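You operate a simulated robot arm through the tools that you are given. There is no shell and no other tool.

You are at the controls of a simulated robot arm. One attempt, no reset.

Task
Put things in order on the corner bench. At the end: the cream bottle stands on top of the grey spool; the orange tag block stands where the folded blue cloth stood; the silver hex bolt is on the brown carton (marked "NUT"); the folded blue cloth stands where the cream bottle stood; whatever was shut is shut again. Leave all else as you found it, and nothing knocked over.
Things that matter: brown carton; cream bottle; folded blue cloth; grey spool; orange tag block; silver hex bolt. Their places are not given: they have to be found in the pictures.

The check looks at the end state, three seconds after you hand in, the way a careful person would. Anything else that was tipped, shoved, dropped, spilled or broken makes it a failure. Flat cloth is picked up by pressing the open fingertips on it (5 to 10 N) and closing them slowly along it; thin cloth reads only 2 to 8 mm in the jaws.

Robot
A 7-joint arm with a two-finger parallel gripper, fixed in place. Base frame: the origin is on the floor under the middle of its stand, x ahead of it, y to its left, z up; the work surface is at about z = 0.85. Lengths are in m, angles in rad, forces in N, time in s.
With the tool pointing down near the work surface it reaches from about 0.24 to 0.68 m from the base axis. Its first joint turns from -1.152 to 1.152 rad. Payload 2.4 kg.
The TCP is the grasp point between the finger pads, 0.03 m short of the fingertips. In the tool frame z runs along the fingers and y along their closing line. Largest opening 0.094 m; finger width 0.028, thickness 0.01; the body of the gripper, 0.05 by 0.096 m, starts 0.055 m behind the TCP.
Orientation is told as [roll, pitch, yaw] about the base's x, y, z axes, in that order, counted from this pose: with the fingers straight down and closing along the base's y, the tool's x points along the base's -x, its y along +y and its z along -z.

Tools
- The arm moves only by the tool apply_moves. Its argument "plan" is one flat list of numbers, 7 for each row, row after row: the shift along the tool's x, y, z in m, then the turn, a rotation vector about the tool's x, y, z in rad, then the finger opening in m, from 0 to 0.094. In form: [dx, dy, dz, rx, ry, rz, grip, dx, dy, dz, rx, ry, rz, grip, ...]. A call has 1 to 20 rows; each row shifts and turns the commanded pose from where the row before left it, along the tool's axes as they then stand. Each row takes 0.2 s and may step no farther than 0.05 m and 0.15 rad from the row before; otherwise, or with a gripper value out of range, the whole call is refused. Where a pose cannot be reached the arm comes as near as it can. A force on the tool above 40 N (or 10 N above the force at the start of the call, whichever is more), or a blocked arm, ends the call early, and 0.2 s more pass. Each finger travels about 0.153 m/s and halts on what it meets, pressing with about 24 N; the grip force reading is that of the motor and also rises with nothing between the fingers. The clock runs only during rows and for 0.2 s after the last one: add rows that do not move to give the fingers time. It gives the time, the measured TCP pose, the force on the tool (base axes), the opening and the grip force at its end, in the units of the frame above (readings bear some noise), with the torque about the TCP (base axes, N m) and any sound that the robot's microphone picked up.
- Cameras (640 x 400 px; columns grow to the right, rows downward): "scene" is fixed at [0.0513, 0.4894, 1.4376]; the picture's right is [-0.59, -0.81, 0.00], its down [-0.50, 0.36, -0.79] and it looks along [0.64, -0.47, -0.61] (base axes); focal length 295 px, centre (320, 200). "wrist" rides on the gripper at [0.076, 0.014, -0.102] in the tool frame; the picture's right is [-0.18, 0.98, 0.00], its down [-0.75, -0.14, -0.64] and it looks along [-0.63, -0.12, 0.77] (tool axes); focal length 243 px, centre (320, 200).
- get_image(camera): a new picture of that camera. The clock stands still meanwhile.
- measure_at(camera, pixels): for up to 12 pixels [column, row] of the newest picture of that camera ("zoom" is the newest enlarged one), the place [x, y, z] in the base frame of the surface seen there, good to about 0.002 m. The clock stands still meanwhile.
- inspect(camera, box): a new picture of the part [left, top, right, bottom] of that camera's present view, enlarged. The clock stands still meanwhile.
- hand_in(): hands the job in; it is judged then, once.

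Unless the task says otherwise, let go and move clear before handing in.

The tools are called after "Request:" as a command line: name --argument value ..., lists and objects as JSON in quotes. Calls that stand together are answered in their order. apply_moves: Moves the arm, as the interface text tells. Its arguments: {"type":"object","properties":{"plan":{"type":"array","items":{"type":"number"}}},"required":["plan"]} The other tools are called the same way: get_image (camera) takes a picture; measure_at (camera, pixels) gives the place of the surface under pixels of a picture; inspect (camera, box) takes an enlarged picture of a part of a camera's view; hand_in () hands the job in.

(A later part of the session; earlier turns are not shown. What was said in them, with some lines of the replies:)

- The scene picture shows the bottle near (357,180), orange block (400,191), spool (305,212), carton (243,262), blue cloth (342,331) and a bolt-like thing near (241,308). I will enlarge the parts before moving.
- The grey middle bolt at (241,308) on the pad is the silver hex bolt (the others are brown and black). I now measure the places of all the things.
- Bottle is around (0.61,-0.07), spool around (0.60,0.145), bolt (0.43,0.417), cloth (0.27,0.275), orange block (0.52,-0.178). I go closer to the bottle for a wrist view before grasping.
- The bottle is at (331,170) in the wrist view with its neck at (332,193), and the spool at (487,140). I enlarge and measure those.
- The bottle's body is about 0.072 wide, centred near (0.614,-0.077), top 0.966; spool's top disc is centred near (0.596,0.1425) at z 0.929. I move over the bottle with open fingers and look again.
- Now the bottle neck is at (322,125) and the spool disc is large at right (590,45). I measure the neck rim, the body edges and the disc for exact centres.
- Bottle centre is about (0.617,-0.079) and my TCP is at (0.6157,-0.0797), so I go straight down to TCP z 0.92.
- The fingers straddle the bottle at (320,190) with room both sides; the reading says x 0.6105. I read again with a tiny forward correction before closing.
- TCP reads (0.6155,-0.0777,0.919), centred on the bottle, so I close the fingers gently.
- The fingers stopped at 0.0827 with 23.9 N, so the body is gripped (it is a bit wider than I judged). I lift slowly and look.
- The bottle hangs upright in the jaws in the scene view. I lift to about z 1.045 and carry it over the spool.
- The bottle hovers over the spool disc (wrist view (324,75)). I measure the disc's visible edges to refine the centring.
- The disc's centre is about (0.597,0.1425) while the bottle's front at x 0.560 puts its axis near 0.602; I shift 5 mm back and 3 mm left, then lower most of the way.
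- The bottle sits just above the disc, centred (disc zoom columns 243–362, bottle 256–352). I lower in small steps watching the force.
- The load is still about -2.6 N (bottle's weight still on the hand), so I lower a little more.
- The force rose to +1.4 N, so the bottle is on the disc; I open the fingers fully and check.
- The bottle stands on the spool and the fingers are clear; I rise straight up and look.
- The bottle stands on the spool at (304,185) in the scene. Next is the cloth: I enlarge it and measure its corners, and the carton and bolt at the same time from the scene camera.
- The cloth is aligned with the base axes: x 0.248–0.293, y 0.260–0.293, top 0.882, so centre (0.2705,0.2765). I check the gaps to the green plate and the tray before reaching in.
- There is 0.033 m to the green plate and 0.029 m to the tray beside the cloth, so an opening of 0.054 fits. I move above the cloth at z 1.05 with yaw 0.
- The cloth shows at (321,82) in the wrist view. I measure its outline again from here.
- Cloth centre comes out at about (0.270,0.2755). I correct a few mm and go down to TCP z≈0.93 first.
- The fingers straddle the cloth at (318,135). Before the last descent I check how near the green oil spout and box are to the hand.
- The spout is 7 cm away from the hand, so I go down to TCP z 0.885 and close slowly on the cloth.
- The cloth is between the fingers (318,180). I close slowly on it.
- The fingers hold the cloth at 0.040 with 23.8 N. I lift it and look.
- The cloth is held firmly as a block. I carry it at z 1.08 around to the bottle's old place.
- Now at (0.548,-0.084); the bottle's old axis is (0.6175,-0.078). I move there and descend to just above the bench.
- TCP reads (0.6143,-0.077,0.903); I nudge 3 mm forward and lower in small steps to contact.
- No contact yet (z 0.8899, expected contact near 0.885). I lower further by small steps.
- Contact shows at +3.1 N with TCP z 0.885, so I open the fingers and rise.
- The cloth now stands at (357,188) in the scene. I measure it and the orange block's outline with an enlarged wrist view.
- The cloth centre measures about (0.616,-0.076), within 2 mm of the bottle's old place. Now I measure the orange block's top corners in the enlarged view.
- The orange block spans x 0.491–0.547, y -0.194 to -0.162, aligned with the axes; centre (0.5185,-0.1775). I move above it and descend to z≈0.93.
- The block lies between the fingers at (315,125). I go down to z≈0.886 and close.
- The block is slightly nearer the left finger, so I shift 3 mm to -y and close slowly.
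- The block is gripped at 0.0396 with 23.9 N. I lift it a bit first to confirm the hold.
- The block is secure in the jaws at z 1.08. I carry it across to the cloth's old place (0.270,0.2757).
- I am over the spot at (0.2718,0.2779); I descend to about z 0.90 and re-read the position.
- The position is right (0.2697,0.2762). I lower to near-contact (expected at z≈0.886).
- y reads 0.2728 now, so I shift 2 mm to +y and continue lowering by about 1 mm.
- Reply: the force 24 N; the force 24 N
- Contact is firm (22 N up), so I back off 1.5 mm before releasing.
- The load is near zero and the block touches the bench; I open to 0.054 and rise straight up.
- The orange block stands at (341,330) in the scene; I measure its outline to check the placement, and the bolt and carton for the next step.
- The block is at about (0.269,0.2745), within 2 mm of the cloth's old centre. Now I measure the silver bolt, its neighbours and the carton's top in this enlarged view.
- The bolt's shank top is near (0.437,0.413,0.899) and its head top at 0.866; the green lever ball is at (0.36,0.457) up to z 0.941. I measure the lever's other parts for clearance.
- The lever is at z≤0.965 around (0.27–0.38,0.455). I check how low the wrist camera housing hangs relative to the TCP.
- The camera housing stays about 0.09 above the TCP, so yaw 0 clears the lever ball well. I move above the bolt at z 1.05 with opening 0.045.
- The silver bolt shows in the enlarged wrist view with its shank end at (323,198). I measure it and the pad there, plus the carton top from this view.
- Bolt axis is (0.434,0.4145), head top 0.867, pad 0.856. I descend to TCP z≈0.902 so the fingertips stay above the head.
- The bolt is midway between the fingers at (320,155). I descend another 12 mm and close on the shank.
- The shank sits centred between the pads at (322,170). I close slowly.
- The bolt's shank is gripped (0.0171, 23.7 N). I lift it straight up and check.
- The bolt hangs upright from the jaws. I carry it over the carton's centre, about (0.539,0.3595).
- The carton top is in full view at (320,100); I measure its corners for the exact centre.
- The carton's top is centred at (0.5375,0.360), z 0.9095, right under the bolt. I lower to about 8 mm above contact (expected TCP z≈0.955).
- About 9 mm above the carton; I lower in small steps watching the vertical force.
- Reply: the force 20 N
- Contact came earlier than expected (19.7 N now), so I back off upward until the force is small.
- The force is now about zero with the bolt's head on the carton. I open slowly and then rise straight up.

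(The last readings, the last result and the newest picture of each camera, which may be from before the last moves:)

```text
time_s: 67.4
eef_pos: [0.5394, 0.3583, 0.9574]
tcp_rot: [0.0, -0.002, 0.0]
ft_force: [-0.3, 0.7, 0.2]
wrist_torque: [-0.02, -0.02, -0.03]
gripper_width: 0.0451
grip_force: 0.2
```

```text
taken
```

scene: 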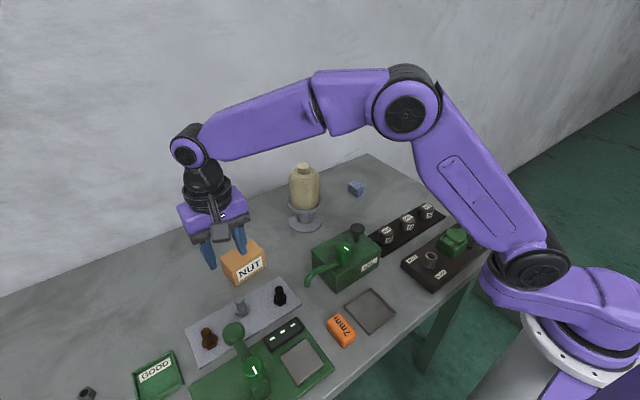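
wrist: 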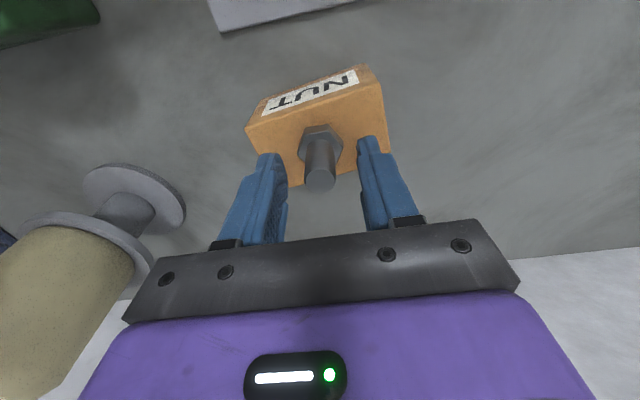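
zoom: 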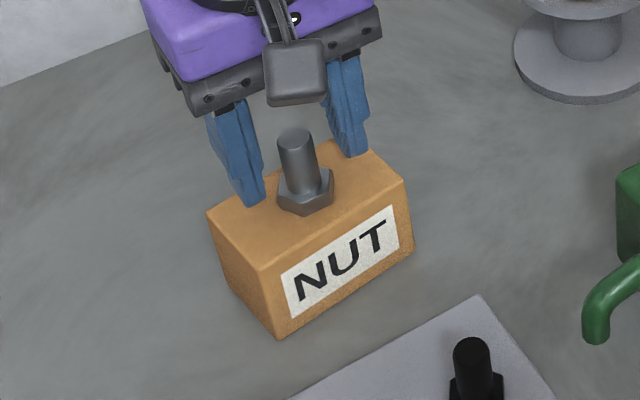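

The bolt stands upright on the carton, fingers clear of it on both sides. I rise straight up and retreat toward the start pose.

Request:
apply_moves --plan '[0, 0, -0.015, 0, 0, 0, 0.045, 0, 0, -0.03, 0, 0, 0, 0.045, 0, 0, -0.04, 0, 0, 0, 0.045, 0, 0, -0.045, 0, 0, 0, 0.045, 0, 0, -0.045, 0, 0, 0, 0.045, 0.03, 0, -0.03, 0, 0, 0, 0.06, 0.03, -0.035, -0.01, 0, 0, 0, 0.07, 0.03, -0.035, 0, 0, 0, 0, 0.08, 0.03, -0.035, 0, 0, 0, 0, 0.09, 0.02, -0.04, 0, 0, 0, 0, 0.094, 0, -0.045, 0, 0, 0, 0, 0.094, 0, -0.045, 0, 0, 0, 0, 0.094, 0, -0.045, 0, 0, 0, 0, 0.094, 0, -0.045, 0, 0, 0, 0, 0.094, 0, -0.045, 0, 0, 0, 0, 0.094, 0, 0, 0, 0, 0, 0, 0.094]'

Request:
get_image --camera "scene"

Request:
get_image --camera "wrist"

```text
time_s: 70.8
eef_pos: [0.4009, -0.0109, 1.1699]
tcp_rot: [0.001, 0.001, 0.002]
ft_force: [-0.1, -0.4, 0.5]
wrist_torque: [0.01, 0.04, -0.01]
gripper_width: 0.094
grip_force: 0.1
```

```text
taken
```

scene: 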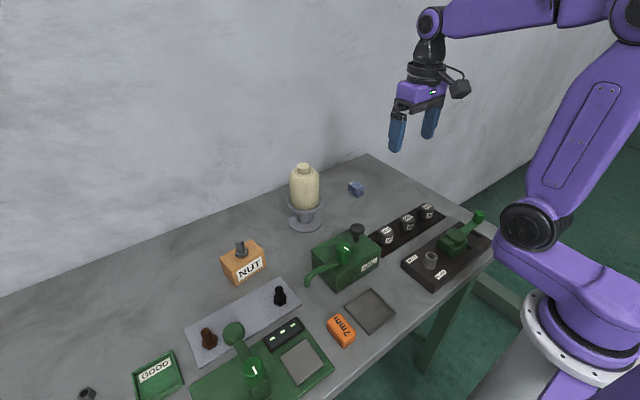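

```text
taken
```

wrist: 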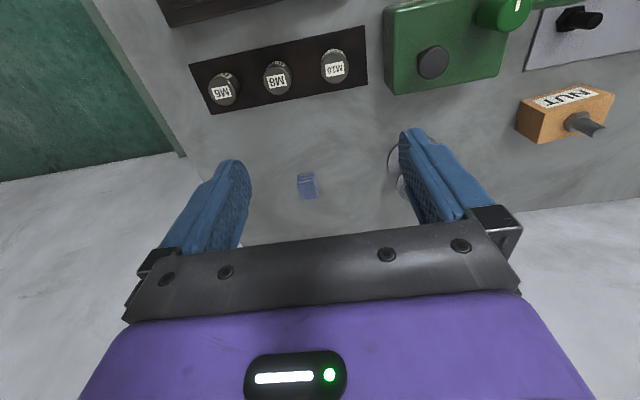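

All pieces look placed: bolt on the carton (240,248), bottle on the spool (304,185), cloth at (357,188), orange block at (341,330). I take enlarged views for a last check that everything else is as before.

Request:
inspect --camera "scene" --box '[160, 220, 420, 400]'

Request:
inspect --camera "scene" --box '[270, 150, 530, 310]'

Request:
measure_at --camera "scene" --pixels '[[342, 326], [356, 184], [240, 246], [222, 256], [247, 242], [304, 168], [305, 190], [357, 190]]'

```text
2.22 times, centred on (290, 310) of scene
```

zoom: 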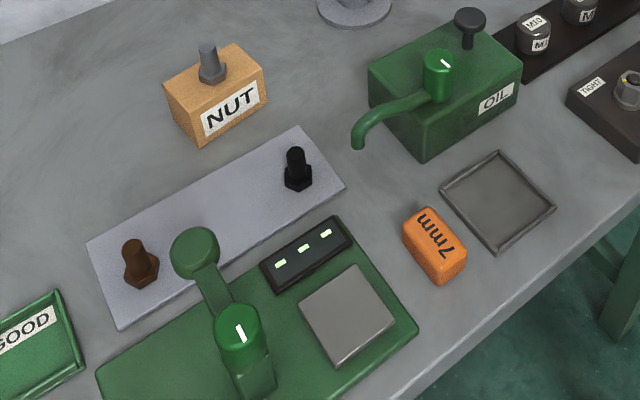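

```text
2.46 times, centred on (400, 230) of scene
```

zoom: 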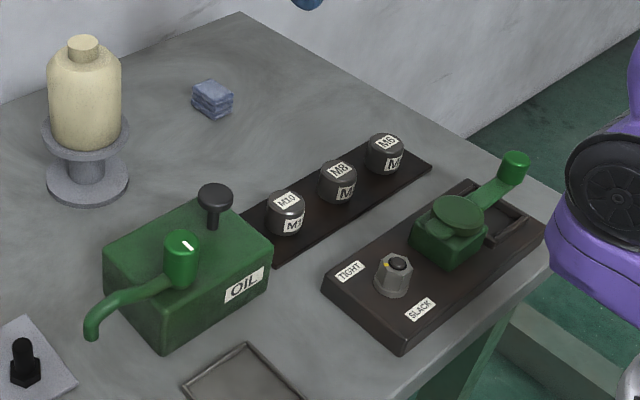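

```text
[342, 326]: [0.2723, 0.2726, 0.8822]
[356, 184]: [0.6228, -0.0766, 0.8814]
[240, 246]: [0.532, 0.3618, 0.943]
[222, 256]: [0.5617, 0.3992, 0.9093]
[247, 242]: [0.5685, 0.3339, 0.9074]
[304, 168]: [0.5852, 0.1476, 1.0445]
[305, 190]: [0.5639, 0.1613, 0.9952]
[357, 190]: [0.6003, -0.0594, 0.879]
```

The last views show all four moves done, the carton and other fixtures unmoved, and nothing opened or tipped; the arm is clear. I hand in.

Request:
hand_in

```text
The job is handed in.
```

The job is handed in. In the last pictures all four moves were done and nothing else on the bench had moved or tipped.

| Object | Where it stands now | How close |
|---|---|---|
| Cream bottle | On top of the grey spool, upright | Centred on the spool's top disc, by eye |
| Folded blue cloth | About (0.616, -0.076), where the bottle stood | About 2 mm off |
| Orange tag block | About (0.269, 0.2745), where the cloth stood | About 2 mm off |
| Silver hex bolt | Head down on the brown carton (marked "NUT") | Near the middle of the carton's top |

- **Shut things:** I opened nothing, so there was nothing to shut again.
- **Firm contacts:** I pressed the orange block onto the bench with about 22 N and the bolt onto the carton with about 20 N. I backed off before letting go each time, and the carton did not shift.
- **Arm:** The gripper is open, empty and clear of the bench.
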